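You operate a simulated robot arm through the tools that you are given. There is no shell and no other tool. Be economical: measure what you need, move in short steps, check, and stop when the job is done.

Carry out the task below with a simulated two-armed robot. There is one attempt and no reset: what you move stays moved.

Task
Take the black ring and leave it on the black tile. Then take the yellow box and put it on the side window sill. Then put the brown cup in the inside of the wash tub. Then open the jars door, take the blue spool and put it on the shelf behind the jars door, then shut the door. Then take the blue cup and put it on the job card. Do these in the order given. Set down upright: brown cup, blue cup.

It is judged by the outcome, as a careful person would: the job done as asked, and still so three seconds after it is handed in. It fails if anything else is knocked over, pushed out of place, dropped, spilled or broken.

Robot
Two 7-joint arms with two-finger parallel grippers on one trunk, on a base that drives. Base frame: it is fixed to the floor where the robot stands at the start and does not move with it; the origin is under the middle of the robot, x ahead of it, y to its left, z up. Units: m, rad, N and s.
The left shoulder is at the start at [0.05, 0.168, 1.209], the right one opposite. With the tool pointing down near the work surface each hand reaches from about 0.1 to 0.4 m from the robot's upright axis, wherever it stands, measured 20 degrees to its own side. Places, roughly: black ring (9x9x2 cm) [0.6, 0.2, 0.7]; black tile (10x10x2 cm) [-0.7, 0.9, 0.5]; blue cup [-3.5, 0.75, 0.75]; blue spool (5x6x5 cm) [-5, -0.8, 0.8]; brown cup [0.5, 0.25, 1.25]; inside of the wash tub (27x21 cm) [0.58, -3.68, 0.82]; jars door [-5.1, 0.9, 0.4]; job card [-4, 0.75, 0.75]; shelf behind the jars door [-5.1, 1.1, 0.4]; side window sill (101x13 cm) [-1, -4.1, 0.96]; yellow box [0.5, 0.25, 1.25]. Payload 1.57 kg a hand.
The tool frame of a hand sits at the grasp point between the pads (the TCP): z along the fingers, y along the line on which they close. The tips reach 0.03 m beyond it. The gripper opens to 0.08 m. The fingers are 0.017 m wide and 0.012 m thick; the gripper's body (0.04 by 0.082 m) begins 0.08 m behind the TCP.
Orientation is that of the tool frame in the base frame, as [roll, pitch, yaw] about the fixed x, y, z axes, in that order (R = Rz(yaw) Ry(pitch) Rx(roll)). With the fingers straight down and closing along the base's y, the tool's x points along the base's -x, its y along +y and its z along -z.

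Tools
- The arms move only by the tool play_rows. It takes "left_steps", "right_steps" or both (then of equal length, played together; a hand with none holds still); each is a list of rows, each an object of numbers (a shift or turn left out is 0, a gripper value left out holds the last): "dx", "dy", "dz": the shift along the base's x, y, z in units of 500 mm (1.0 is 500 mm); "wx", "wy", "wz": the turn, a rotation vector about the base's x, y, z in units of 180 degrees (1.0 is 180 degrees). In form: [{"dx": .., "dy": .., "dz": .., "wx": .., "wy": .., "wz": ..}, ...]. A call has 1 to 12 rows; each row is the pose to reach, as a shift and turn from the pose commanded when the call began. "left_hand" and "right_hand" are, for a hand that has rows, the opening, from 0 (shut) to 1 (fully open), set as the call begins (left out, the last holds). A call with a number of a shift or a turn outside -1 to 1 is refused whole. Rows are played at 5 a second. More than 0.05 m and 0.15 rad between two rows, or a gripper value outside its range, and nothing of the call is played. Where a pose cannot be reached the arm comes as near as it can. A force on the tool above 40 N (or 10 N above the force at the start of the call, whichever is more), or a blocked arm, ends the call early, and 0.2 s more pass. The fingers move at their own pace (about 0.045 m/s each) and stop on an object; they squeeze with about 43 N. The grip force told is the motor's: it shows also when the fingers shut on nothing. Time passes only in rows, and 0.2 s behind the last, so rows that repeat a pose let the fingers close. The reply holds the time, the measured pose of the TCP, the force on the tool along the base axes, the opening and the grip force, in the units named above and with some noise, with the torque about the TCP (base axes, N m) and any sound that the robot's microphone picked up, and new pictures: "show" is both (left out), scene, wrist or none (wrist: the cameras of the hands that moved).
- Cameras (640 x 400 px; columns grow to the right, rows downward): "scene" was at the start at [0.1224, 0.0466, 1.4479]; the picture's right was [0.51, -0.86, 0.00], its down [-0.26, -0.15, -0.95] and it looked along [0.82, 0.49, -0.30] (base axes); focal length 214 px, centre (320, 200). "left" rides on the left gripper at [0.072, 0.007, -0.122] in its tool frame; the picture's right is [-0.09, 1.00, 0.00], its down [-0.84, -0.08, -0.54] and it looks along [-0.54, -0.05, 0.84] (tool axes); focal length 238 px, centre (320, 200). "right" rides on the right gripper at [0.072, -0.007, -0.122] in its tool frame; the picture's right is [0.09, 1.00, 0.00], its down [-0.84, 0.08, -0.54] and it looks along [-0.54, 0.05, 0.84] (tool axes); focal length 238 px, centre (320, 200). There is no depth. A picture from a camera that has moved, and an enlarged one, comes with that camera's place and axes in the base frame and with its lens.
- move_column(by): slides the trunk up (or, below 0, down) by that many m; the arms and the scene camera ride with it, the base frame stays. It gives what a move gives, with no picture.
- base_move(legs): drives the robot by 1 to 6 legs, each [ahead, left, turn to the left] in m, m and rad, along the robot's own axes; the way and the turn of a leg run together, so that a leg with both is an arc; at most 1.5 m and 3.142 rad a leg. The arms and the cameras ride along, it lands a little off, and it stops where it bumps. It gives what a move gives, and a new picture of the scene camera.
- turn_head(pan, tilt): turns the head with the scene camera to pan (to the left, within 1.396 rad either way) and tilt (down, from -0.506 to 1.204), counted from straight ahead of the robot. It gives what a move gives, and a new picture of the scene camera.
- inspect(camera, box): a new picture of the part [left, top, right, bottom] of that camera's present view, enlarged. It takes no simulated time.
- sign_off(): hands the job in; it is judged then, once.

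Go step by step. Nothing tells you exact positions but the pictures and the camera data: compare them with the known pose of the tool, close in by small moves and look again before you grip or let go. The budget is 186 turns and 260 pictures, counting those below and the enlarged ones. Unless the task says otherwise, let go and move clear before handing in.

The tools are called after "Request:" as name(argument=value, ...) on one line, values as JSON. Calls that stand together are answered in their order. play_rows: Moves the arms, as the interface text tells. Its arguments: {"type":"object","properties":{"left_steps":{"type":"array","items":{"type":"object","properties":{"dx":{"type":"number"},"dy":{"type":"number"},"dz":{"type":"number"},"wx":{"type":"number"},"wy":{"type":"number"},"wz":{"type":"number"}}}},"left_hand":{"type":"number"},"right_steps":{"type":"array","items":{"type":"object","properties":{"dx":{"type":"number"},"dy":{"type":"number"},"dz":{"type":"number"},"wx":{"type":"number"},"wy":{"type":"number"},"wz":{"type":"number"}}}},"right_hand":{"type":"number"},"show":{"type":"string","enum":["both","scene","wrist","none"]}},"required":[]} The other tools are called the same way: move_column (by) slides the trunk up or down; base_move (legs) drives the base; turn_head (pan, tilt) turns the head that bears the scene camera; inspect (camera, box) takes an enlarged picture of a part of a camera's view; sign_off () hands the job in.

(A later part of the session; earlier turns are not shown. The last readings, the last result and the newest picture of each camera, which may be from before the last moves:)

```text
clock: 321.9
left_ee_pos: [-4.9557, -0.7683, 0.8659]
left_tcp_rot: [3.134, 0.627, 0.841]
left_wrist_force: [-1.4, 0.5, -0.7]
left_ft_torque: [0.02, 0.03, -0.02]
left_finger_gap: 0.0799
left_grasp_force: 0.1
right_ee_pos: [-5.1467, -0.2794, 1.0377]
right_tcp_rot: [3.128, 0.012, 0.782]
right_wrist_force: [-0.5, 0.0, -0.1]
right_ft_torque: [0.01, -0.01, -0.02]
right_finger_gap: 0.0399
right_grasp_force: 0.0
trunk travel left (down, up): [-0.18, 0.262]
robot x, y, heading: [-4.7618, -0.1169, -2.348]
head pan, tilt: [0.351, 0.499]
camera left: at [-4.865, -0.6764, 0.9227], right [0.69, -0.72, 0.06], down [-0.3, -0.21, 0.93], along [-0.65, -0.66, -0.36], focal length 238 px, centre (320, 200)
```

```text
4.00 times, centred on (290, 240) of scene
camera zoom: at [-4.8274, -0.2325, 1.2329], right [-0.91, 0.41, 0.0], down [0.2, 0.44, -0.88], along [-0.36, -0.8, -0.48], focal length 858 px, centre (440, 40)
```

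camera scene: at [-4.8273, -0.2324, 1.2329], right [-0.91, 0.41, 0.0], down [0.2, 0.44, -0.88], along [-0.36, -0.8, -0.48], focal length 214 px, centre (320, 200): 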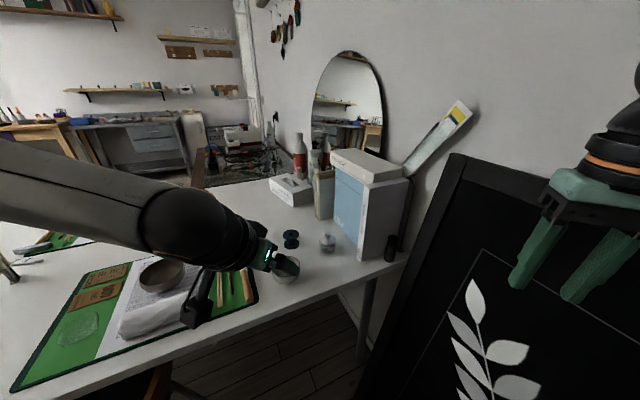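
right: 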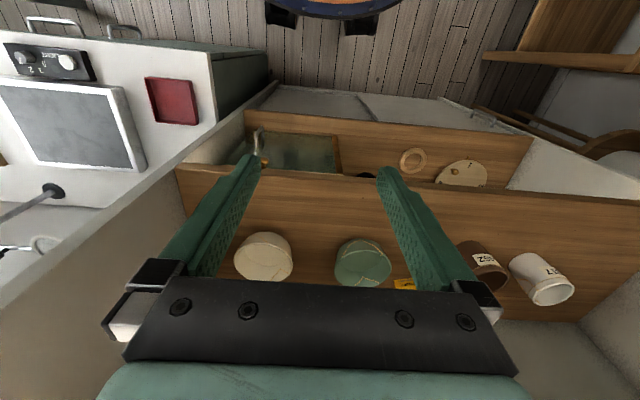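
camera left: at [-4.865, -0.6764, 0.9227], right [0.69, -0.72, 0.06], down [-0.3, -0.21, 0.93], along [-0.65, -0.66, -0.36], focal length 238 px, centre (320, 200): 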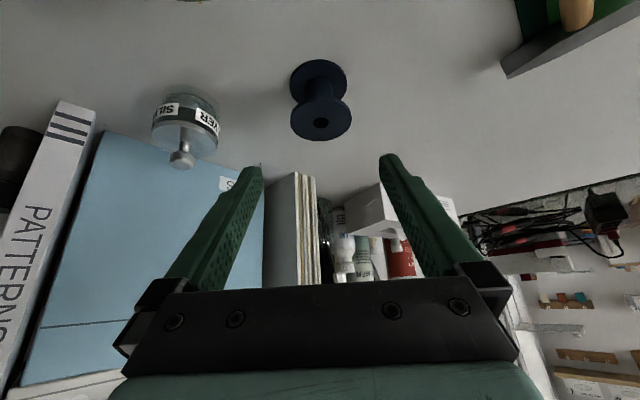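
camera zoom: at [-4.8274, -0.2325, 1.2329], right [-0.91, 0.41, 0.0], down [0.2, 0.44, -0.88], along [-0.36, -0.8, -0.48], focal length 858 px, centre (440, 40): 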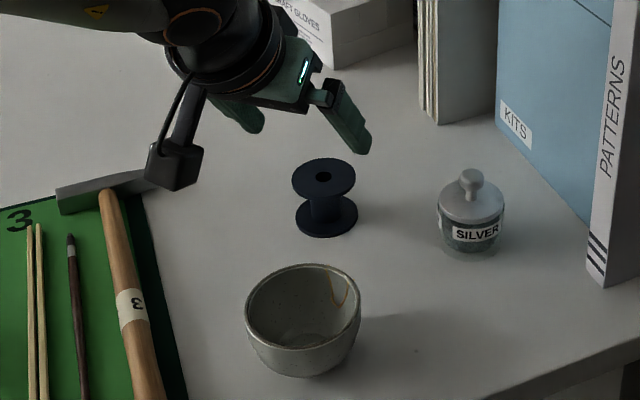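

Top flange at [-4.972, -0.792, 0.79], 5.4 cm wide. Lower so the tips take just the top flange, then grip.

Request:
play_rows(left_steps=[{"dx": -0.015, "dy": -0.028, "dz": -0.05}, {"dx": -0.015, "dy": -0.028, "dz": -0.1}, {"dx": -0.015, "dy": -0.028, "dz": -0.125}], show="wrist")

Request:
inspect(camera="scene", box=[230, 190, 350, 290])

```text
clock: 322.7
left_ee_pos: [-4.9638, -0.7819, 0.8076]
left_tcp_rot: [3.135, 0.626, 0.841]
left_wrist_force: [0.5, -0.3, -0.8]
left_ft_torque: [-0.01, -0.01, 0.02]
left_finger_gap: 0.0799
left_grasp_force: 0.0
right_ee_pos: [-5.1475, -0.2794, 1.0388]
right_tcp_rot: [3.126, 0.014, 0.781]
right_wrist_force: [-0.1, -0.1, -0.7]
right_ft_torque: [0.0, 0.0, 0.01]
right_finger_gap: 0.0399
right_grasp_force: 0.1
trunk travel left (down, up): [-0.18, 0.262]
robot x, y, heading: [-4.762, -0.1231, -2.353]
head pan, tilt: [0.351, 0.499]
camera left: at [-4.8734, -0.6897, 0.8645], right [0.69, -0.72, 0.06], down [-0.3, -0.21, 0.93], along [-0.65, -0.66, -0.36], focal length 238 px, centre (320, 200)
```

left: 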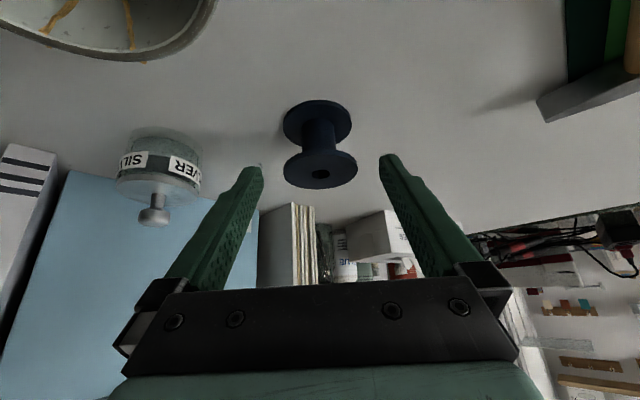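

```text
4.00 times, centred on (290, 240) of scene
camera zoom: at [-4.8272, -0.2322, 1.2329], right [-0.91, 0.41, 0.0], down [0.2, 0.44, -0.88], along [-0.36, -0.8, -0.48], focal length 858 px, centre (440, 40)
```

zoom: 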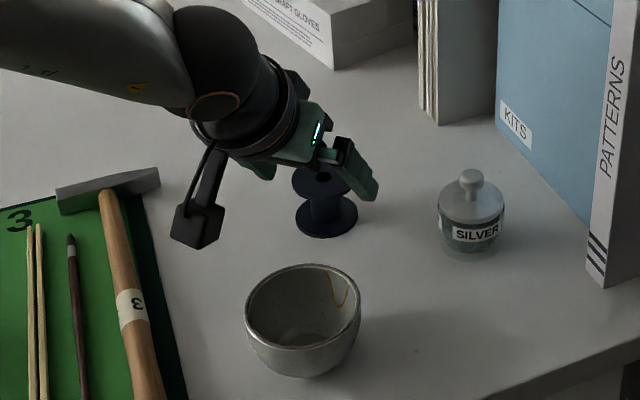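

Tips are level with the flange; advance 7 mm, lower 4 mm and close.

Request:
play_rows(left_steps=[{"dx": -0.01, "dy": -0.011, "dz": -0.008}, {"dx": -0.01, "dy": -0.011, "dz": -0.008}], show="none")

Request:
play_rows(left_steps=[{}, {}, {}, {}], left_hand=0, show="none")

Request:
play_rows(left_steps=[{"dz": 0.02}, {"dz": 0.06}], show="wrist")

Request:
inspect(camera="scene", box=[230, 190, 350, 290])

```text
clock: 323.3
left_ee_pos: [-4.9702, -0.7856, 0.8031]
left_tcp_rot: [3.136, 0.626, 0.841]
left_wrist_force: [-0.2, 0.6, -0.8]
left_ft_torque: [0.01, -0.02, 0.01]
left_finger_gap: 0.08
left_grasp_force: 0.0
right_ee_pos: [-5.1476, -0.2801, 1.0376]
right_tcp_rot: [3.126, 0.011, 0.783]
right_wrist_force: [0.3, -0.5, 0.3]
right_ft_torque: [0.01, -0.04, 0.0]
right_finger_gap: 0.0399
right_grasp_force: 0.1
trunk travel left (down, up): [-0.18, 0.262]
robot x, y, heading: [-4.7622, -0.1222, -2.351]
head pan, tilt: [0.351, 0.499]
```

```text
clock: 324.3
left_ee_pos: [-4.9702, -0.7857, 0.8048]
left_tcp_rot: [3.136, 0.628, 0.841]
left_wrist_force: [0.8, 1.5, 3.6]
left_ft_torque: [0.08, 0.11, -0.08]
left_finger_gap: 0.0489
left_grasp_force: 33.4
right_ee_pos: [-5.1466, -0.2784, 1.0385]
right_tcp_rot: [3.128, 0.013, 0.783]
right_wrist_force: [-0.1, 0.4, 0.7]
right_ft_torque: [0.0, 0.02, 0.0]
right_finger_gap: 0.0403
right_grasp_force: 0.1
trunk travel left (down, up): [-0.18, 0.262]
robot x, y, heading: [-4.7619, -0.1194, -2.348]
head pan, tilt: [0.351, 0.499]
```

```text
clock: 324.9
left_ee_pos: [-4.9696, -0.7867, 0.8339]
left_tcp_rot: [3.135, 0.627, 0.837]
left_wrist_force: [0.7, -0.6, -0.4]
left_ft_torque: [0.02, -0.01, 0.01]
left_finger_gap: 0.0466
left_grasp_force: 42.8
right_ee_pos: [-5.1457, -0.2808, 1.0388]
right_tcp_rot: [3.127, 0.013, 0.781]
right_wrist_force: [0.7, -0.9, 0.5]
right_ft_torque: [-0.02, 0.01, 0.05]
right_finger_gap: 0.0401
right_grasp_force: 0.0
trunk travel left (down, up): [-0.18, 0.262]
robot x, y, heading: [-4.7635, -0.1182, -2.351]
head pan, tilt: [0.351, 0.499]
camera left: at [-4.8786, -0.6933, 0.8906], right [0.69, -0.72, 0.06], down [-0.3, -0.21, 0.93], along [-0.65, -0.66, -0.37], focal length 238 px, centre (320, 200)
```

left: 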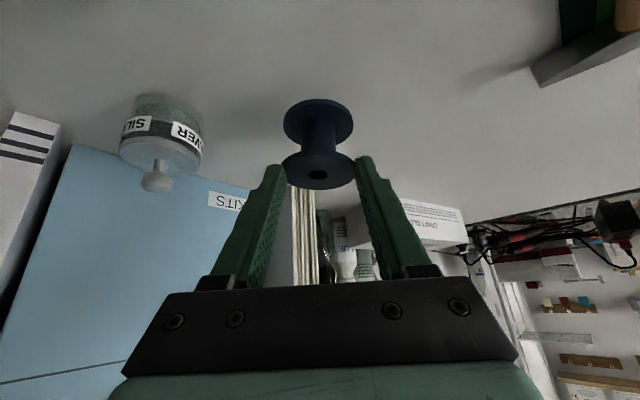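

```text
4.00 times, centred on (290, 240) of scene
camera zoom: at [-4.8272, -0.2322, 1.2329], right [-0.91, 0.41, 0.0], down [0.2, 0.44, -0.88], along [-0.36, -0.8, -0.48], focal length 858 px, centre (440, 40)
```

zoom: 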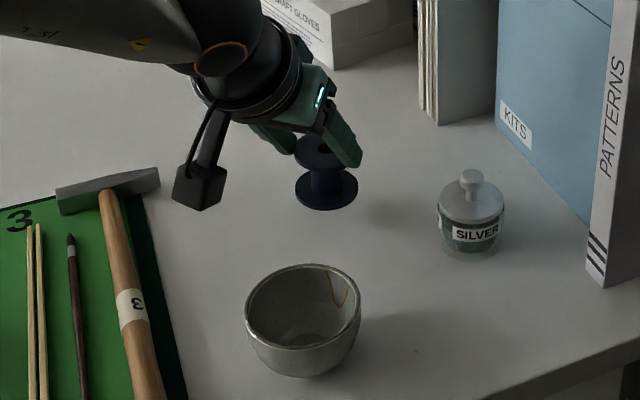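

Held, but the pads are slightly ahead of the flange's centre line (gap shrank), so it could slip. I'll set it back down, advance 1.2 cm and regrip.

Request:
play_rows(left_steps=[{"dz": -0.03}, {"dz": -0.05}, {"dz": -0.058}], show="none")

Request:
play_rows(left_steps=[{}, {}, {}, {"dx": -0.008, "dy": -0.009}, {"dx": -0.017, "dy": -0.019}], left_hand=1.0, show="wrist")

```text
clock: 325.7
left_ee_pos: [-4.9691, -0.7848, 0.806]
left_tcp_rot: [3.136, 0.631, 0.841]
left_wrist_force: [1.7, 1.2, 6.5]
left_ft_torque: [0.02, 0.1, -0.05]
left_finger_gap: 0.0463
left_grasp_force: 43.4
right_ee_pos: [-5.147, -0.279, 1.0393]
right_tcp_rot: [3.126, 0.012, 0.784]
right_wrist_force: [-0.5, 0.1, 0.6]
right_ft_torque: [0.01, 0.04, -0.01]
right_finger_gap: 0.0401
right_grasp_force: 0.0
trunk travel left (down, up): [-0.18, 0.262]
robot x, y, heading: [-4.7668, -0.1214, -2.351]
head pan, tilt: [0.351, 0.499]
```

```text
clock: 326.9
left_ee_pos: [-4.9794, -0.7937, 0.805]
left_tcp_rot: [3.135, 0.628, 0.839]
left_wrist_force: [-0.4, 0.8, -0.9]
left_ft_torque: [0.01, -0.01, 0.02]
left_finger_gap: 0.0804
left_grasp_force: 0.0
right_ee_pos: [-5.1476, -0.2799, 1.0391]
right_tcp_rot: [3.126, 0.013, 0.784]
right_wrist_force: [0.4, 0.3, -0.5]
right_ft_torque: [-0.03, 0.01, 0.01]
right_finger_gap: 0.0399
right_grasp_force: 0.1
trunk travel left (down, up): [-0.18, 0.262]
robot x, y, heading: [-4.7661, -0.1221, -2.349]
head pan, tilt: [0.351, 0.499]
camera left: at [-4.8877, -0.7015, 0.8618], right [0.69, -0.72, 0.06], down [-0.3, -0.21, 0.93], along [-0.65, -0.66, -0.36], focal length 238 px, centre (320, 200)
```

left: 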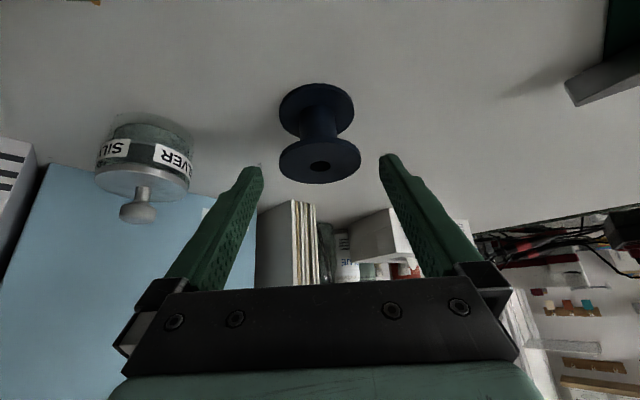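

Request:
play_rows(left_steps=[{}, {}, {}, {}], left_hand=0, show="none")

Request:
play_rows(left_steps=[{"dz": 0.04}, {"dz": 0.1}, {"dz": 0.18}, {"dz": 0.24}], show="wrist")

```text
clock: 327.9
left_ee_pos: [-4.9785, -0.7937, 0.8047]
left_tcp_rot: [3.136, 0.626, 0.842]
left_wrist_force: [-0.2, 0.1, -0.1]
left_ft_torque: [-0.02, 0.0, 0.0]
left_finger_gap: 0.0474
left_grasp_force: 32.1
right_ee_pos: [-5.147, -0.28, 1.0396]
right_tcp_rot: [3.128, 0.013, 0.783]
right_wrist_force: [-0.2, -0.5, 0.7]
right_ft_torque: [0.02, -0.03, -0.02]
right_finger_gap: 0.0403
right_grasp_force: 0.0
trunk travel left (down, up): [-0.18, 0.262]
robot x, y, heading: [-4.7634, -0.1162, -2.35]
head pan, tilt: [0.351, 0.499]
```

```text
clock: 328.9
left_ee_pos: [-4.9776, -0.7941, 0.927]
left_tcp_rot: [3.133, 0.626, 0.838]
left_wrist_force: [0.3, -0.4, -1.0]
left_ft_torque: [0.0, 0.02, -0.01]
left_finger_gap: 0.0467
left_grasp_force: 43.4
right_ee_pos: [-5.1464, -0.2796, 1.0396]
right_tcp_rot: [3.128, 0.012, 0.78]
right_wrist_force: [0.3, -0.3, 0.3]
right_ft_torque: [0.02, -0.02, 0.01]
right_finger_gap: 0.0401
right_grasp_force: 0.1
trunk travel left (down, up): [-0.18, 0.262]
robot x, y, heading: [-4.7677, -0.12, -2.347]
head pan, tilt: [0.351, 0.499]
camera left: at [-4.8868, -0.7018, 0.9834], right [0.69, -0.72, 0.06], down [-0.3, -0.21, 0.93], along [-0.65, -0.66, -0.36], focal length 238 px, centre (320, 200)
```

left: 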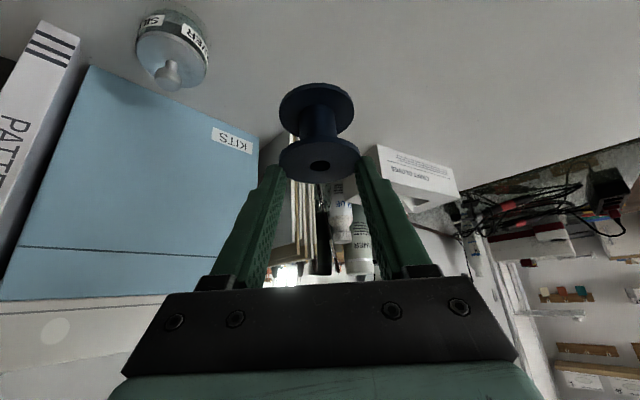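

Spool secure. Back out, retract the hand, then turn to face the cabinet.

Request:
base_move(legs=[[-0.25, -0.12, 0]])

Request:
play_rows(left_steps=[{"dx": 0.032, "dy": 0.073, "dz": 0.01}, {"dx": 0.064, "dy": 0.146, "dz": 0.02}, {"dx": 0.096, "dy": 0.219, "dz": 0.02}, {"dx": 0.128, "dy": 0.292, "dz": 0.02}, {"dx": 0.16, "dy": 0.365, "dz": 0.02}, {"dx": 0.192, "dy": 0.438, "dz": 0.02}, {"dx": 0.222, "dy": 0.51, "dz": 0.02}], show="none")

Request:
base_move(legs=[[0, 0, -2.345]])

```text
clock: 330.9
left_ee_pos: [-4.8837, -0.5302, 0.9264]
left_tcp_rot: [3.137, 0.626, 0.84]
left_wrist_force: [1.1, -0.1, 0.0]
left_ft_torque: [-0.01, -0.02, 0.01]
left_finger_gap: 0.0462
left_grasp_force: 43.2
right_ee_pos: [-5.0531, -0.0141, 1.0388]
right_tcp_rot: [3.13, 0.011, 0.782]
right_wrist_force: [0.8, 0.6, 0.0]
right_ft_torque: [-0.02, 0.0, -0.03]
right_finger_gap: 0.04
right_grasp_force: 0.1
trunk travel left (down, up): [-0.18, 0.262]
robot x, y, heading: [-4.6728, 0.1444, -2.345]
head pan, tilt: [0.351, 0.499]
camera scene: at [-4.7333, 0.0332, 1.233], right [-0.91, 0.41, 0.0], down [0.2, 0.44, -0.88], along [-0.36, -0.8, -0.48], focal length 214 px, centre (320, 200)
```

scene: 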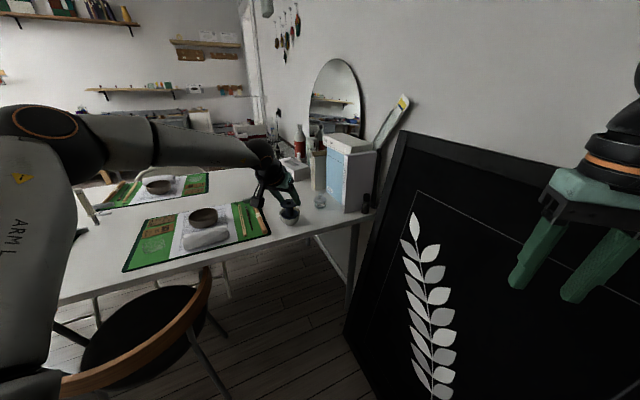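

```text
clock: 332.5
left_ee_pos: [-4.7691, -0.2736, 0.936]
left_tcp_rot: [3.134, 0.626, 0.839]
left_wrist_force: [-0.5, 0.0, 0.7]
left_ft_torque: [0.02, 0.01, 0.0]
left_finger_gap: 0.0467
left_grasp_force: 42.8
right_ee_pos: [-5.0527, -0.0143, 1.0388]
right_tcp_rot: [3.129, 0.011, 0.782]
right_wrist_force: [-0.6, 0.0, 0.2]
right_ft_torque: [-0.02, -0.02, -0.02]
right_finger_gap: 0.04
right_grasp_force: 0.1
trunk travel left (down, up): [-0.18, 0.262]
robot x, y, heading: [-4.6697, 0.1437, -2.351]
head pan, tilt: [0.351, 0.499]
```

```text
clock: 338.4
left_ee_pos: [-4.8968, 0.5133, 0.9373]
left_tcp_rot: [3.136, 0.628, -1.515]
left_wrist_force: [1.1, 1.1, -0.2]
left_ft_torque: [0.0, 0.0, -0.01]
left_finger_gap: 0.0458
left_grasp_force: 43.0
right_ee_pos: [-4.5124, 0.5299, 1.039]
right_tcp_rot: [3.128, 0.013, -1.573]
right_wrist_force: [-0.2, -0.3, 0.6]
right_ft_torque: [0.0, 0.03, -0.02]
right_finger_gap: 0.04
right_grasp_force: 0.0
trunk travel left (down, up): [-0.18, 0.262]
robot x, y, heading: [-4.6693, 0.1447, 1.58]
head pan, tilt: [0.351, 0.499]
camera scene: at [-4.7, 0.2695, 1.2329], right [0.94, 0.35, 0.0], down [0.17, -0.45, -0.88], along [-0.31, 0.82, -0.48], focal length 214 px, centre (320, 200)
```

scene: 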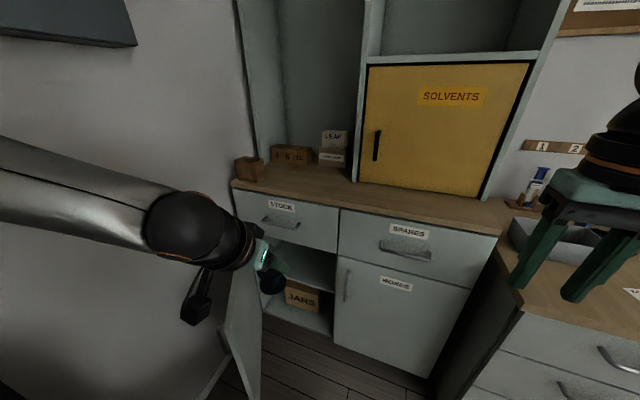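

Door still open. Lower the trunk fully, lower the left hand to its minimum in front of the cabinet, and pull the right hand back.

Request:
move_column(by=-0.18)

Request:
play_rows(left_steps=[{"dx": -0.01, "dy": 0.02, "dz": -0.07}, {"dx": -0.02, "dy": 0.05, "dz": -0.14}, {"dx": -0.02, "dy": 0.08, "dz": -0.21}, {"dx": -0.02, "dy": 0.11, "dz": -0.28}, {"dx": -0.02, "dy": 0.14, "dz": -0.35}, {"dx": -0.02, "dy": 0.17, "dz": -0.42}, {"dx": -0.02, "dy": 0.19, "dz": -0.48}, {"dx": -0.02, "dy": 0.19, "dz": -0.53}], right_steps=[{"dy": -0.05, "dz": 0.03}, {"dy": -0.1, "dz": 0.06}, {"dy": -0.15, "dz": 0.09}, {"dy": -0.2, "dz": 0.12}, {"dy": -0.25, "dz": 0.15}, {"dy": -0.3, "dz": 0.18}, {"dy": -0.35, "dz": 0.2}, {"dy": -0.4, "dz": 0.2}], show="none")

```text
clock: 340.4
left_ee_pos: [-4.8974, 0.5114, 0.7569]
left_tcp_rot: [3.136, 0.629, -1.516]
left_wrist_force: [0.5, 0.1, -0.5]
left_ft_torque: [0.01, -0.02, 0.02]
left_finger_gap: 0.0458
left_grasp_force: 43.1
right_ee_pos: [-4.512, 0.5288, 0.8581]
right_tcp_rot: [3.124, 0.011, -1.571]
right_wrist_force: [0.3, 1.3, 0.1]
right_ft_torque: [0.02, 0.0, 0.0]
right_finger_gap: 0.0403
right_grasp_force: 0.0
trunk travel left (down, up): [0.0, 0.442]
robot x, y, heading: [-4.6697, 0.1445, 1.577]
head pan, tilt: [0.351, 0.499]
```

```text
clock: 342.2
left_ee_pos: [-4.9164, 0.6016, 0.5069]
left_tcp_rot: [3.137, 0.624, -1.512]
left_wrist_force: [0.3, 0.4, 0.0]
left_ft_torque: [-0.02, 0.02, -0.04]
left_finger_gap: 0.0454
left_grasp_force: 43.0
left hand out of reach, approached as far as the arm can: row 8
right_ee_pos: [-4.5104, 0.3284, 0.9582]
right_tcp_rot: [3.127, 0.013, -1.574]
right_wrist_force: [-0.7, -0.2, -0.3]
right_ft_torque: [-0.03, -0.01, -0.02]
right_finger_gap: 0.0399
right_grasp_force: 0.2
trunk travel left (down, up): [0.0, 0.442]
robot x, y, heading: [-4.6699, 0.1449, 1.579]
head pan, tilt: [0.351, 0.499]
```

At its lowest z≈0.507, the spool's foot is near 0.44. Look from the wrist camera to gauge the shelf height.

Request:
base_move(legs=[[0.17, 0.08, 0]])

Request:
inspect(camera="left", box=[0, 0, 640, 400])

```text
clock: 343.8
left_ee_pos: [-4.9968, 0.7667, 0.5069]
left_tcp_rot: [3.136, 0.625, -1.512]
left_wrist_force: [-0.6, 0.0, -0.4]
left_ft_torque: [0.03, 0.01, -0.02]
left_finger_gap: 0.0455
left_grasp_force: 43.2
right_ee_pos: [-4.5903, 0.4958, 0.9575]
right_tcp_rot: [3.127, 0.013, -1.57]
right_wrist_force: [-0.2, -0.1, 0.0]
right_ft_torque: [0.01, 0.0, 0.0]
right_finger_gap: 0.04
right_grasp_force: 0.0
trunk travel left (down, up): [0.0, 0.442]
robot x, y, heading: [-4.7498, 0.3119, 1.577]
head pan, tilt: [0.351, 0.499]
camera scene: at [-4.78, 0.4356, 1.0529], right [0.94, 0.35, 0.0], down [0.17, -0.45, -0.88], along [-0.31, 0.82, -0.48], focal length 214 px, centre (320, 200)
```

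scene: 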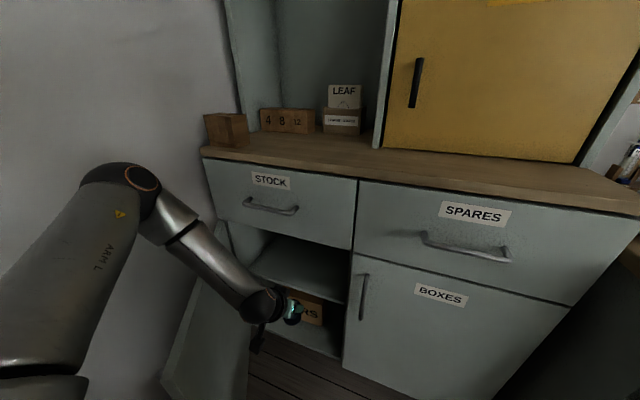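

```text
1.00 times, centred on (320, 200) of left
camera zoom: at [-4.9957, 0.6369, 0.5642], right [-1.0, 0.01, 0.06], down [0.06, 0.37, 0.93], along [-0.01, 0.93, -0.37], focal length 238 px, centre (320, 200)
```

zoom: 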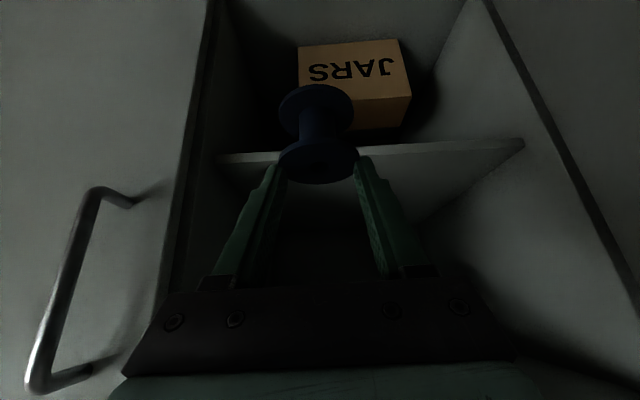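

The shelf is at z≈0.40 with its front at y≈0.905, so I need ~4 cm lower. The arm reaches lower when the hand is out to its side, so I'll back off, turn the base right ~0.7 rad and keep the hand pointing +y.

Request:
base_move(legs=[[-0.15, 0, 0], [0, 0, -0.7]])

Request:
play_rows(left_steps=[{"dx": -0.06, "dz": 0.05, "wz": 0.02}, {"dx": -0.13, "dz": 0.1, "wz": 0.04}, {"dx": -0.21, "dz": 0.14, "wz": 0.065}, {"dx": -0.29, "dz": 0.16, "wz": 0.09}, {"dx": -0.37, "dy": -0.01, "dz": 0.16, "wz": 0.115}, {"dx": -0.45, "dy": -0.02, "dz": 0.16, "wz": 0.14}, {"dx": -0.53, "dy": -0.03, "dz": 0.16, "wz": 0.165}, {"dx": -0.61, "dy": -0.03, "dz": 0.15, "wz": 0.19}, {"dx": -0.69, "dy": -0.03, "dz": 0.12, "wz": 0.215}, {"dx": -0.74, "dy": -0.03, "dz": 0.06, "wz": 0.223}, {"dx": -0.76, "dy": -0.03, "dz": -0.02, "wz": 0.223}, {"dx": -0.76, "dy": -0.03, "dz": -0.1, "wz": 0.223}], show="scene")

```text
clock: 347.0
left_ee_pos: [-4.6467, 0.6716, 0.5064]
left_tcp_rot: [3.137, 0.627, -2.207]
left_wrist_force: [1.0, -0.5, -0.2]
left_ft_torque: [-0.05, -0.03, -0.02]
left_finger_gap: 0.0453
left_grasp_force: 43.2
right_ee_pos: [-4.5075, 0.2026, 0.959]
right_tcp_rot: [3.127, 0.012, -2.265]
right_wrist_force: [-0.4, -0.2, 0.1]
right_ft_torque: [-0.02, 0.02, 0.01]
right_finger_gap: 0.04
right_grasp_force: 0.1
trunk travel left (down, up): [0.0, 0.442]
robot x, y, heading: [-4.7456, 0.1622, 0.891]
head pan, tilt: [0.351, 0.499]
camera scene: at [-4.6907, 0.2787, 1.0529], right [0.95, -0.33, 0.0], down [-0.16, -0.45, -0.88], along [0.29, 0.83, -0.48], focal length 214 px, centre (320, 200)
```

scene: 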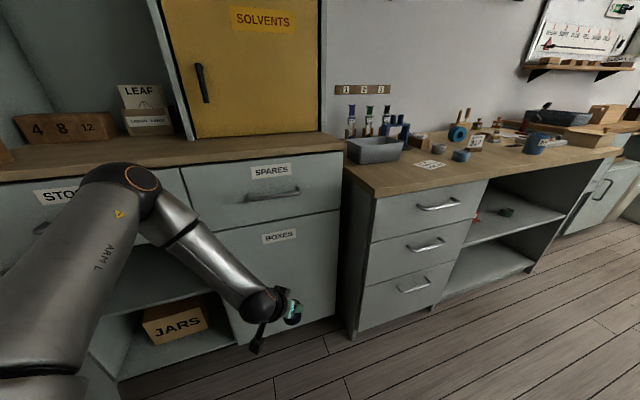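

```text
clock: 349.6
left_ee_pos: [-5.0293, 0.6537, 0.4543]
left_tcp_rot: [3.133, 0.621, -1.51]
left_wrist_force: [0.9, 0.4, -0.3]
left_ft_torque: [0.0, 0.05, 0.0]
left_finger_gap: 0.0452
left_grasp_force: 42.4
left hand out of reach, approached as far as the arm can: row 5, 6, 7, 8
right_ee_pos: [-4.5066, 0.2045, 0.9575]
right_tcp_rot: [3.128, 0.012, -2.266]
right_wrist_force: [1.2, -0.3, 0.0]
right_ft_torque: [-0.03, 0.02, 0.01]
right_finger_gap: 0.04
right_grasp_force: 0.1
trunk travel left (down, up): [0.0, 0.442]
robot x, y, heading: [-4.748, 0.1639, 0.887]
head pan, tilt: [0.351, 0.499]
camera scene: at [-4.6904, 0.2792, 1.0527], right [0.95, -0.33, 0.0], down [-0.16, -0.45, -0.88], along [0.29, 0.83, -0.48], focal length 214 px, centre (320, 200)
```

scene: 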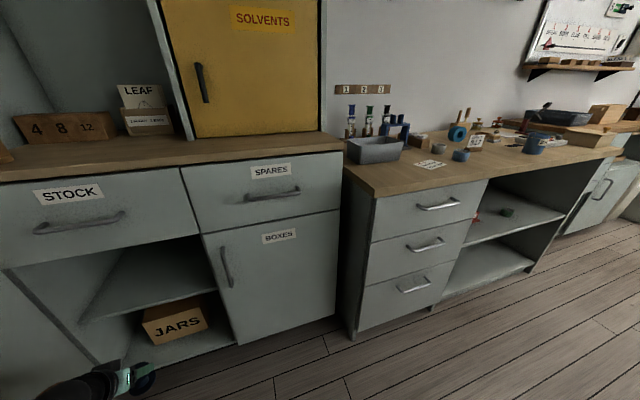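

That works: z=0.454 reached freely. Raise to 0.49 and drive the base 20 cm in +y so the spool enters over the shelf.

Request:
play_rows(left_steps=[{"dx": 0.02, "dz": 0.04}, {"dx": 0.04, "dz": 0.08}], show="none")

Request:
base_move(legs=[[0.155, 0.126, 0]])

Request:
inspect(camera="left", box=[0, 0, 640, 400])

```text
clock: 350.2
left_ee_pos: [-5.0074, 0.6559, 0.497]
left_tcp_rot: [3.136, 0.626, -1.504]
left_wrist_force: [0.4, 0.4, -1.5]
left_ft_torque: [-0.01, -0.01, 0.0]
left_finger_gap: 0.0452
left_grasp_force: 43.2
right_ee_pos: [-4.5076, 0.2027, 0.9584]
right_tcp_rot: [3.128, 0.014, -2.265]
right_wrist_force: [0.0, -1.3, 0.1]
right_ft_torque: [0.02, 0.01, 0.0]
right_finger_gap: 0.04
right_grasp_force: 0.0
trunk travel left (down, up): [0.0, 0.442]
robot x, y, heading: [-4.7504, 0.162, 0.887]
head pan, tilt: [0.351, 0.499]
```

```text
clock: 351.8
left_ee_pos: [-5.0077, 0.8518, 0.4964]
left_tcp_rot: [3.138, 0.624, -1.505]
left_wrist_force: [0.3, -0.3, 0.1]
left_ft_torque: [0.03, 0.05, -0.01]
left_finger_gap: 0.0456
left_grasp_force: 42.8
right_ee_pos: [-4.5079, 0.3983, 0.9576]
right_tcp_rot: [3.129, 0.012, -2.264]
right_wrist_force: [0.1, 1.0, -0.6]
right_ft_torque: [0.0, 0.0, 0.02]
right_finger_gap: 0.0401
right_grasp_force: 0.0
trunk travel left (down, up): [0.0, 0.442]
robot x, y, heading: [-4.7504, 0.3629, 0.892]
head pan, tilt: [0.351, 0.499]
camera scene: at [-4.691, 0.475, 1.0529], right [0.95, -0.33, 0.0], down [-0.16, -0.45, -0.88], along [0.29, 0.83, -0.48], focal length 214 px, centre (320, 200)
```

scene: 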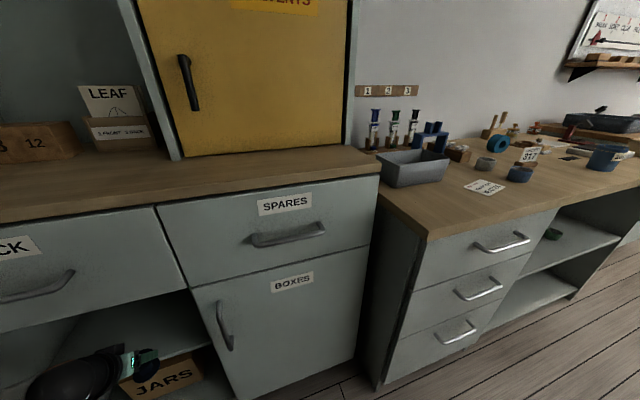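

```text
1.00 times, centred on (320, 200) of left
camera zoom: at [-5.0053, 0.7221, 0.5537], right [-1.0, 0.01, 0.06], down [0.06, 0.37, 0.93], along [-0.02, 0.93, -0.37], focal length 238 px, centre (320, 200)
```

zoom: 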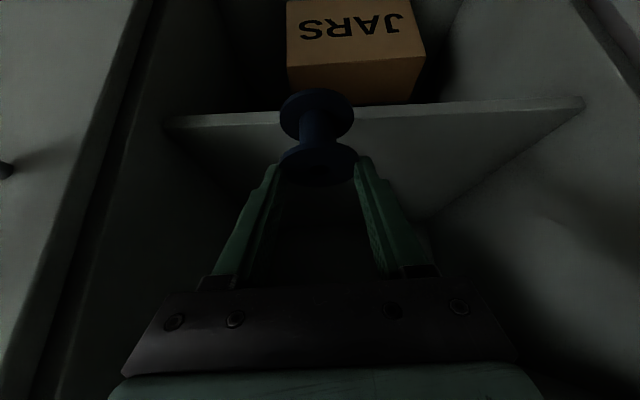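

Shelf confirmed: front y≈0.903, z≈0.395; the spool's axis is at the TCP's y. Drive 9 cm further in.

Request:
base_move(legs=[[0.07, 0.057, 0]])

Request:
inspect(camera="left", box=[0, 0, 640, 400])

```text
clock: 353.0
left_ee_pos: [-5.0072, 0.9415, 0.4956]
left_tcp_rot: [3.138, 0.615, -1.506]
left_wrist_force: [0.1, 0.6, -0.1]
left_ft_torque: [0.02, -0.03, -0.01]
left_finger_gap: 0.0451
left_grasp_force: 43.2
right_ee_pos: [-4.5082, 0.492, 0.9585]
right_tcp_rot: [3.128, 0.013, -2.265]
right_wrist_force: [-0.1, 1.1, -0.5]
right_ft_torque: [0.0, -0.04, 0.0]
right_finger_gap: 0.0401
right_grasp_force: 0.0
trunk travel left (down, up): [0.0, 0.442]
robot x, y, heading: [-4.7454, 0.4489, 0.886]
head pan, tilt: [0.351, 0.499]
stopped in leg 1: the robot was blocked; the commanded pose is now the measured one
camera scene: at [-4.6908, 0.5671, 1.0529], right [0.94, -0.33, 0.0], down [-0.16, -0.45, -0.88], along [0.29, 0.83, -0.48], focal length 214 px, centre (320, 200)
```

scene: 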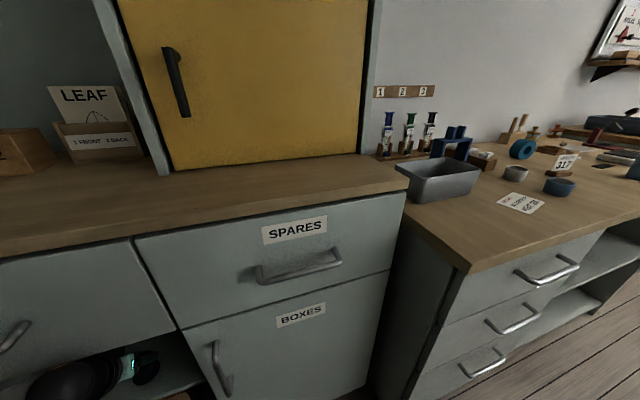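

```text
1.00 times, centred on (320, 200) of left
camera zoom: at [-5.0043, 0.8114, 0.5528], right [-1.0, 0.01, 0.06], down [0.06, 0.37, 0.93], along [-0.01, 0.93, -0.37], focal length 238 px, centre (320, 200)
```

zoom: 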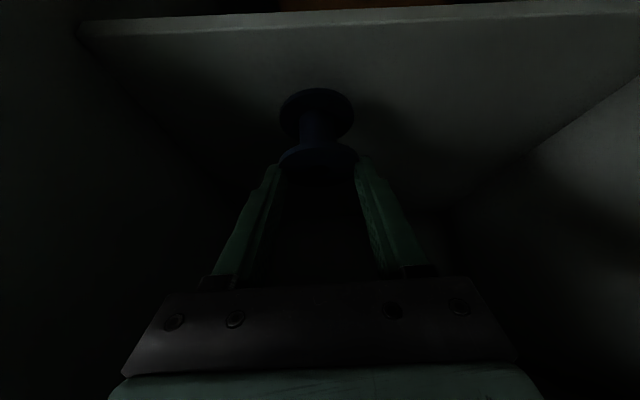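

The spool is over the shelf. Lower slowly, then nudge a little deeper as the wrist drops below the drawers.

Request:
play_rows(left_steps=[{"dy": -0.01, "dz": -0.02}, {"dy": -0.005, "dz": -0.04}, {"dy": 0.01, "dz": -0.05}, {"dy": 0.025, "dz": -0.058}, {"dy": 0.03, "dz": -0.066}, {"dy": 0.03, "dz": -0.074}], show="wrist")

```text
clock: 354.4
left_ee_pos: [-5.0046, 0.9574, 0.4633]
left_tcp_rot: [3.138, 0.625, -1.51]
left_wrist_force: [-3.0, -11.4, 38.5]
left_ft_torque: [-0.19, 0.07, 0.07]
left_finger_gap: 0.0452
left_grasp_force: 42.8
right_ee_pos: [-4.5068, 0.4895, 0.959]
right_tcp_rot: [3.126, 0.013, -2.266]
right_wrist_force: [-0.1, 0.1, 0.1]
right_ft_torque: [0.0, -0.04, -0.01]
right_finger_gap: 0.0399
right_grasp_force: 0.0
trunk travel left (down, up): [0.0, 0.442]
robot x, y, heading: [-4.7453, 0.451, 0.883]
head pan, tilt: [0.351, 0.499]
camera left: at [-5.0041, 0.828, 0.5199], right [-1.0, 0.01, 0.06], down [0.06, 0.36, 0.93], along [-0.01, 0.93, -0.36], focal length 238 px, centre (320, 200)
```

left: 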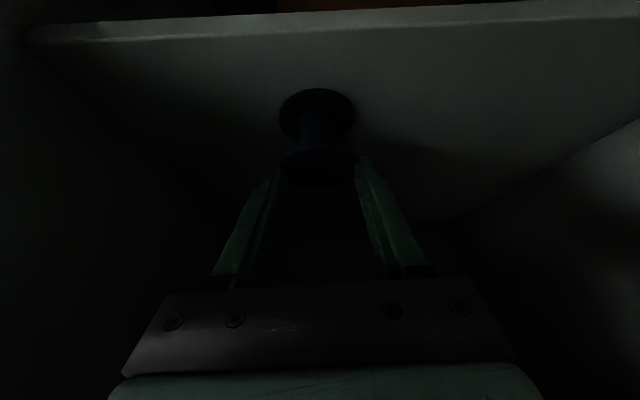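

Spool stands on the shelf (contact). Ease up slightly and release.

Request:
play_rows(left_steps=[{"dz": 0.008}, {"dz": 0.008}, {"dz": 0.008}, {"dz": 0.008}], left_hand=0.95, show="none")

Request:
play_rows(left_steps=[{"dy": -0.04, "dz": 0.02}, {"dy": -0.1, "dz": 0.04}, {"dy": -0.18, "dz": 0.06}, {"dy": -0.26, "dz": 0.08}], show="wrist")

```text
clock: 355.4
left_ee_pos: [-5.0068, 0.9571, 0.4598]
left_tcp_rot: [3.138, 0.615, -1.506]
left_wrist_force: [0.7, 0.4, -0.2]
left_ft_torque: [-0.03, -0.02, 0.01]
left_finger_gap: 0.0762
left_grasp_force: 0.0
right_ee_pos: [-4.5074, 0.4908, 0.9579]
right_tcp_rot: [3.128, 0.012, -2.264]
right_wrist_force: [-0.8, 0.0, -0.1]
right_ft_torque: [-0.03, 0.02, 0.01]
right_finger_gap: 0.0398
right_grasp_force: 0.0
trunk travel left (down, up): [0.0, 0.442]
robot x, y, heading: [-4.7494, 0.4487, 0.89]
head pan, tilt: [0.351, 0.499]
```

```text
clock: 356.4
left_ee_pos: [-5.0136, 0.8769, 0.5144]
left_tcp_rot: [3.14, 0.611, -1.506]
left_wrist_force: [0.4, 0.5, 0.2]
left_ft_torque: [-0.02, -0.01, 0.01]
left_finger_gap: 0.0761
left_grasp_force: 0.0
left hand out of reach, approached as far as the arm can: row 3, 4
right_ee_pos: [-4.507, 0.4908, 0.9579]
right_tcp_rot: [3.13, 0.013, -2.265]
right_wrist_force: [1.2, -0.2, 0.4]
right_ft_torque: [0.05, 0.02, -0.02]
right_finger_gap: 0.0401
right_grasp_force: 0.1
trunk travel left (down, up): [0.0, 0.442]
robot x, y, heading: [-4.7501, 0.4495, 0.888]
head pan, tilt: [0.351, 0.499]
camera left: at [-5.0117, 0.748, 0.5734], right [-1.0, 0.01, 0.05], down [0.05, 0.38, 0.92], along [-0.01, 0.93, -0.38], focal length 238 px, centre (320, 200)
```

left: 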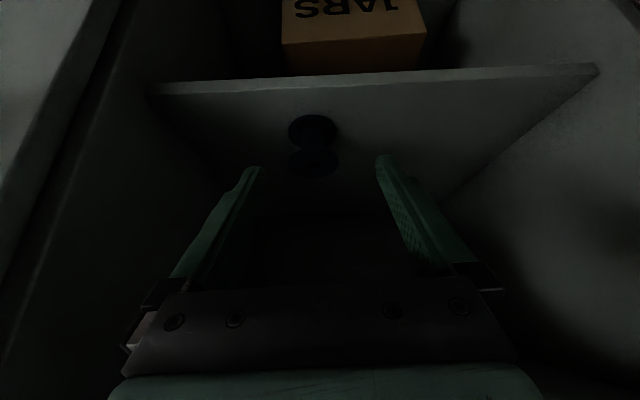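

Spool stands upright on the shelf, behind the front edge. Back away and bring the hand to the robot's front and up, then look at the open door.

Request:
base_move(legs=[[-0.19, -0.158, 0]])

Request:
play_rows(left_steps=[{"dx": 0.06, "dz": 0.06, "wz": -0.02}, {"dx": 0.13, "dz": 0.12, "wz": -0.045}, {"dx": 0.2, "dz": 0.18, "wz": -0.07}, {"dx": 0.27, "dz": 0.24, "wz": -0.095}, {"dx": 0.34, "dz": 0.3, "wz": -0.12}, {"dx": 0.41, "dz": 0.36, "wz": -0.145}, {"dx": 0.48, "dz": 0.42, "wz": -0.17}, {"dx": 0.55, "dz": 0.48, "wz": -0.195}, {"dx": 0.62, "dz": 0.5, "wz": -0.223}], left_hand=0, show="none")

Request:
turn_head(pan=1.2, tilt=0.7)

```text
clock: 358.2
left_ee_pos: [-5.0098, 0.63, 0.5152]
left_tcp_rot: [3.139, 0.612, -1.503]
left_wrist_force: [0.4, -0.3, 0.4]
left_ft_torque: [-0.01, -0.03, 0.02]
left_finger_gap: 0.076
left_grasp_force: 0.0
right_ee_pos: [-4.5013, 0.2453, 0.9585]
right_tcp_rot: [3.127, 0.013, -2.259]
right_wrist_force: [0.4, 0.5, -0.2]
right_ft_torque: [-0.03, 0.01, 0.01]
right_finger_gap: 0.0399
right_grasp_force: 0.2
trunk travel left (down, up): [0.0, 0.442]
robot x, y, heading: [-4.74, 0.2053, 0.886]
head pan, tilt: [0.351, 0.499]
camera scene: at [-4.6856, 0.3209, 1.0529], right [0.95, -0.32, 0.0], down [-0.15, -0.45, -0.88], along [0.28, 0.83, -0.48], focal length 214 px, centre (320, 200)
```

scene: 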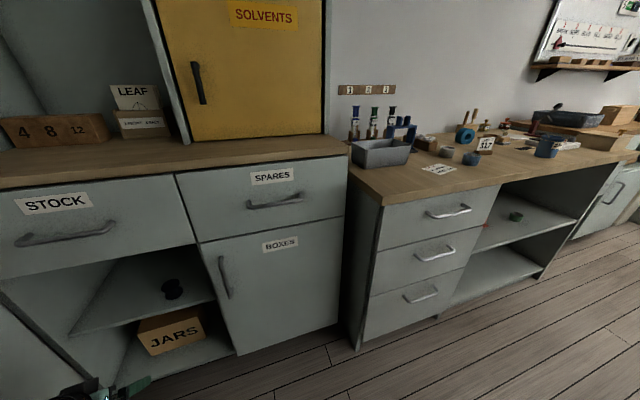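

```text
clock: 360.2
left_ee_pos: [-4.6998, 0.6315, 0.7663]
left_tcp_rot: [3.14, 0.608, -2.202]
left_wrist_force: [-0.3, 0.1, 0.0]
left_ft_torque: [0.02, 0.02, -0.03]
left_finger_gap: 0.0001
left_grasp_force: 20.7
left hand out of reach, approached as far as the arm can: row 1, 2, 3, 4, 5, 6, 7, 8, 9
right_ee_pos: [-4.5024, 0.2459, 0.9589]
right_tcp_rot: [3.129, 0.013, -2.262]
right_wrist_force: [0.1, 0.4, 0.7]
right_ft_torque: [0.02, 0.01, 0.04]
right_finger_gap: 0.0398
right_grasp_force: 0.0
trunk travel left (down, up): [0.0, 0.442]
robot x, y, heading: [-4.7433, 0.2065, 0.889]
head pan, tilt: [0.351, 0.499]
```

```text
clock: 361.4
left_ee_pos: [-4.6995, 0.6333, 0.7667]
left_tcp_rot: [3.139, 0.607, -2.202]
left_wrist_force: [0.0, -0.2, 0.1]
left_ft_torque: [0.01, 0.01, 0.03]
left_finger_gap: 0.0001
left_grasp_force: 21.3
right_ee_pos: [-4.5014, 0.246, 0.9581]
right_tcp_rot: [3.127, 0.012, -2.262]
right_wrist_force: [-0.3, -0.9, 0.2]
right_ft_torque: [-0.02, -0.03, 0.0]
right_finger_gap: 0.0401
right_grasp_force: 0.1
trunk travel left (down, up): [0.0, 0.442]
robot x, y, heading: [-4.7418, 0.2072, 0.892]
head pan, tilt: [1.201, 0.7]
camera scene: at [-4.7572, 0.3085, 1.0352], right [0.87, 0.5, 0.0], down [0.32, -0.56, -0.77], along [-0.38, 0.66, -0.64], focal length 214 px, centre (320, 200)
```

scene: 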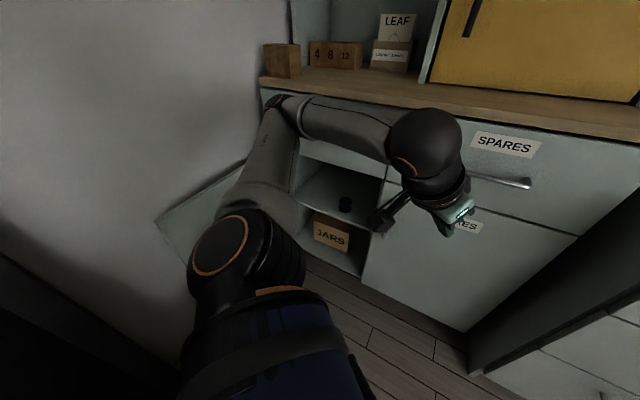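

Door is fully open against the wall with its free edge near [-5.3, 0.44]. I'll turn left, bring the hand over the door top pointing −x, hook its outer side and draw it shut.

Request:
base_move(legs=[[0, 0, 1.0], [0.2, -0.11, 0]])

Request:
play_rows(left_steps=[{"dx": -0.04, "dy": -0.05, "wz": 0.04}, {"dx": -0.08, "dy": -0.1, "wz": 0.08}, {"dx": -0.13, "dy": -0.15, "wz": 0.12}, {"dx": -0.18, "dy": -0.2, "wz": 0.16}, {"dx": -0.24, "dy": -0.25, "wz": 0.2}, {"dx": -0.3, "dy": -0.3, "wz": 0.242}, {"dx": -0.36, "dy": -0.34, "wz": 0.242}], show="wrist")

```text
clock: 363.9
left_ee_pos: [-5.0238, 0.5263, 0.7629]
left_tcp_rot: [3.128, 0.596, -1.401]
left_wrist_force: [0.4, 0.7, 0.2]
left_ft_torque: [-0.01, -0.02, -0.01]
left_finger_gap: 0.0
left_grasp_force: 21.5
right_ee_pos: [-4.6104, 0.4115, 0.9585]
right_tcp_rot: [3.126, 0.01, -1.427]
right_wrist_force: [1.0, -0.3, -0.4]
right_ft_torque: [-0.01, -0.01, -0.02]
right_finger_gap: 0.0399
right_grasp_force: 0.0
trunk travel left (down, up): [0.0, 0.442]
robot x, y, heading: [-4.7412, 0.2079, 1.725]
head pan, tilt: [1.201, 0.7]
stopped in leg 1: the robot was blocked; the commanded pose is now the measured one
camera scene: at [-4.829, 0.2636, 1.0353], right [0.22, 0.98, 0.0], down [0.63, -0.14, -0.76], along [-0.75, 0.17, -0.64], focal length 214 px, centre (320, 200)
```

scene: 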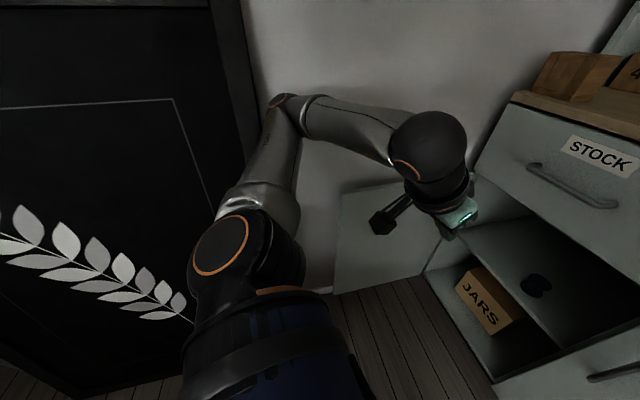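

```text
clock: 364.8
left_ee_pos: [-5.0699, 0.5049, 0.7935]
left_tcp_rot: [2.996, 0.614, -1.227]
left_wrist_force: [0.8, 1.1, -0.7]
left_ft_torque: [0.0, -0.06, 0.0]
left_finger_gap: 0.0001
left_grasp_force: 21.1
left hand out of reach, approached as far as the arm can: row 1, 2, 3, 4
right_ee_pos: [-4.6059, 0.4164, 0.9547]
right_tcp_rot: [3.126, 0.005, -1.446]
right_wrist_force: [0.0, 0.5, -0.2]
right_ft_torque: [-0.05, 0.01, 0.0]
right_finger_gap: 0.0402
right_grasp_force: 0.1
trunk travel left (down, up): [0.0, 0.442]
robot x, y, heading: [-4.7422, 0.2084, 1.703]
head pan, tilt: [1.201, 0.7]
stopped in row 4 (left hand): the arm was blocked; the commanded pose is now the measured one
camera left: at [-5.0157, 0.3879, 0.8512], right [-0.92, -0.34, 0.17], down [0.02, 0.41, 0.91], along [-0.38, 0.85, -0.37], focal length 238 px, centre (320, 200)
```

left: 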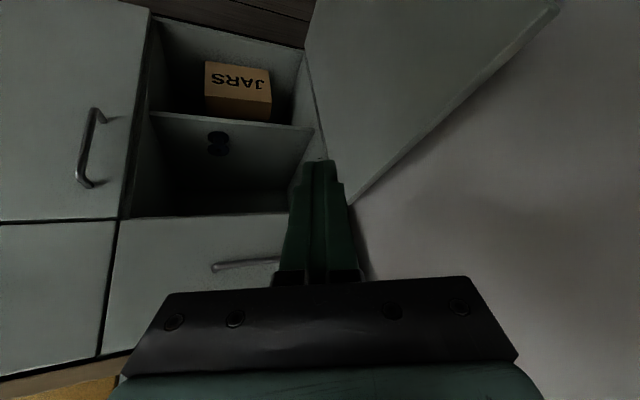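

The left elbow hits the wall, so I'll use the right arm for closing: shift right, turn to face −x, and reach the door top with the right hand.

Request:
base_move(legs=[[0, -0.293, 0], [0, 0, 1.44]])

Request:
play_rows(left_steps=[{"dx": 0.03, "dz": 0.03}, {"dx": 0.06, "dz": 0.06}, {"dx": 0.09, "dz": 0.09}, {"dx": 0.12, "dz": 0.12}, {"dx": 0.15, "dz": 0.15}, {"dx": 0.15, "dz": 0.18}, {"dx": 0.15, "dz": 0.2}], right_steps=[{"dx": -0.03, "wy": 0.035, "dz": -0.03}, {"dx": -0.06, "wy": 0.07, "dz": -0.06}, {"dx": -0.1, "wy": 0.105, "dz": -0.09}, {"dx": -0.14, "wy": 0.14, "dz": -0.12}, {"dx": -0.18, "wy": 0.175, "dz": -0.15}, {"dx": -0.22, "wy": 0.21, "dz": -0.18}, {"dx": -0.26, "wy": 0.22, "dz": -0.2}], right_hand=0, show="none")

Request:
turn_head(pan=-0.35, tilt=0.6)

```text
clock: 370.4
left_ee_pos: [-4.7871, -0.058, 0.797]
left_tcp_rot: [3.012, 0.625, 0.275]
left_wrist_force: [-0.4, 0.0, 0.2]
left_ft_torque: [-0.02, 0.0, -0.01]
left_finger_gap: 0.0
left_grasp_force: 21.4
right_ee_pos: [-4.6539, 0.3994, 0.9586]
right_tcp_rot: [3.127, 0.013, 0.033]
right_wrist_force: [-0.3, -0.8, -0.4]
right_ft_torque: [0.0, -0.05, 0.03]
right_finger_gap: 0.0403
right_grasp_force: 0.0
trunk travel left (down, up): [0.0, 0.442]
robot x, y, heading: [-4.4649, 0.2485, -3.096]
head pan, tilt: [1.201, 0.7]
camera scene: at [-4.5311, 0.1624, 1.0352], right [-0.95, 0.32, 0.0], down [0.21, 0.61, -0.76], along [-0.25, -0.72, -0.64], focal length 214 px, centre (320, 200)
```

scene: 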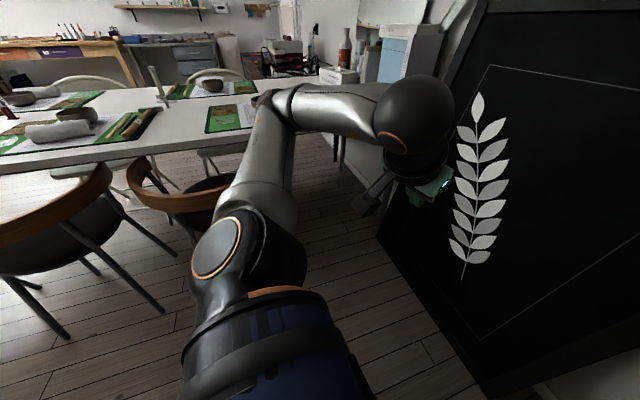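

```text
clock: 372.0
left_ee_pos: [-4.7113, -0.0558, 0.8977]
left_tcp_rot: [3.01, 0.623, 0.274]
left_wrist_force: [0.0, 0.1, -0.4]
left_ft_torque: [0.01, -0.02, 0.04]
left_finger_gap: 0.0001
left_grasp_force: 21.7
right_ee_pos: [-4.7824, 0.3999, 0.8599]
right_tcp_rot: [-3.13, 0.707, 0.044]
right_wrist_force: [-0.1, 0.0, 0.2]
right_ft_torque: [0.01, 0.0, -0.02]
right_finger_gap: 0.0
right_grasp_force: 20.8
trunk travel left (down, up): [0.0, 0.442]
robot x, y, heading: [-4.4629, 0.2449, -3.096]
head pan, tilt: [1.201, 0.7]
```

```text
clock: 373.6
left_ee_pos: [-4.7116, -0.057, 0.8987]
left_tcp_rot: [3.011, 0.626, 0.273]
left_wrist_force: [-0.6, -0.6, -0.6]
left_ft_torque: [-0.02, 0.01, -0.06]
left_finger_gap: 0.0
left_grasp_force: 21.1
right_ee_pos: [-4.7816, 0.4005, 0.8592]
right_tcp_rot: [-3.13, 0.706, 0.043]
right_wrist_force: [-0.5, 0.5, -0.9]
right_ft_torque: [-0.01, -0.01, 0.0]
right_finger_gap: 0.0001
right_grasp_force: 21.0
trunk travel left (down, up): [0.0, 0.442]
robot x, y, heading: [-4.4639, 0.2463, -3.102]
head pan, tilt: [-0.351, 0.6]
camera scene: at [-4.5879, 0.2696, 1.0438], right [0.3, 0.95, 0.0], down [0.54, -0.17, -0.83], along [-0.79, 0.25, -0.56], focal length 214 px, centre (320, 200)
```

scene: 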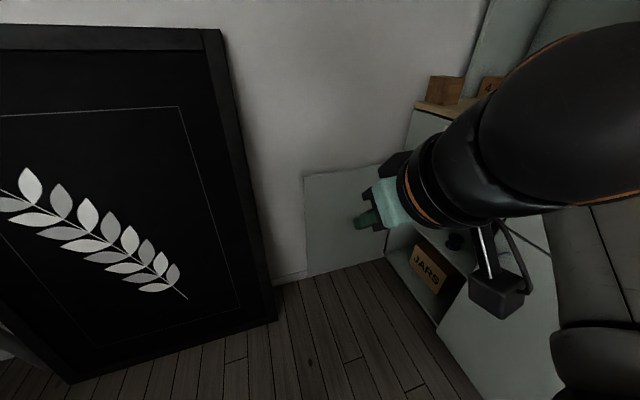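

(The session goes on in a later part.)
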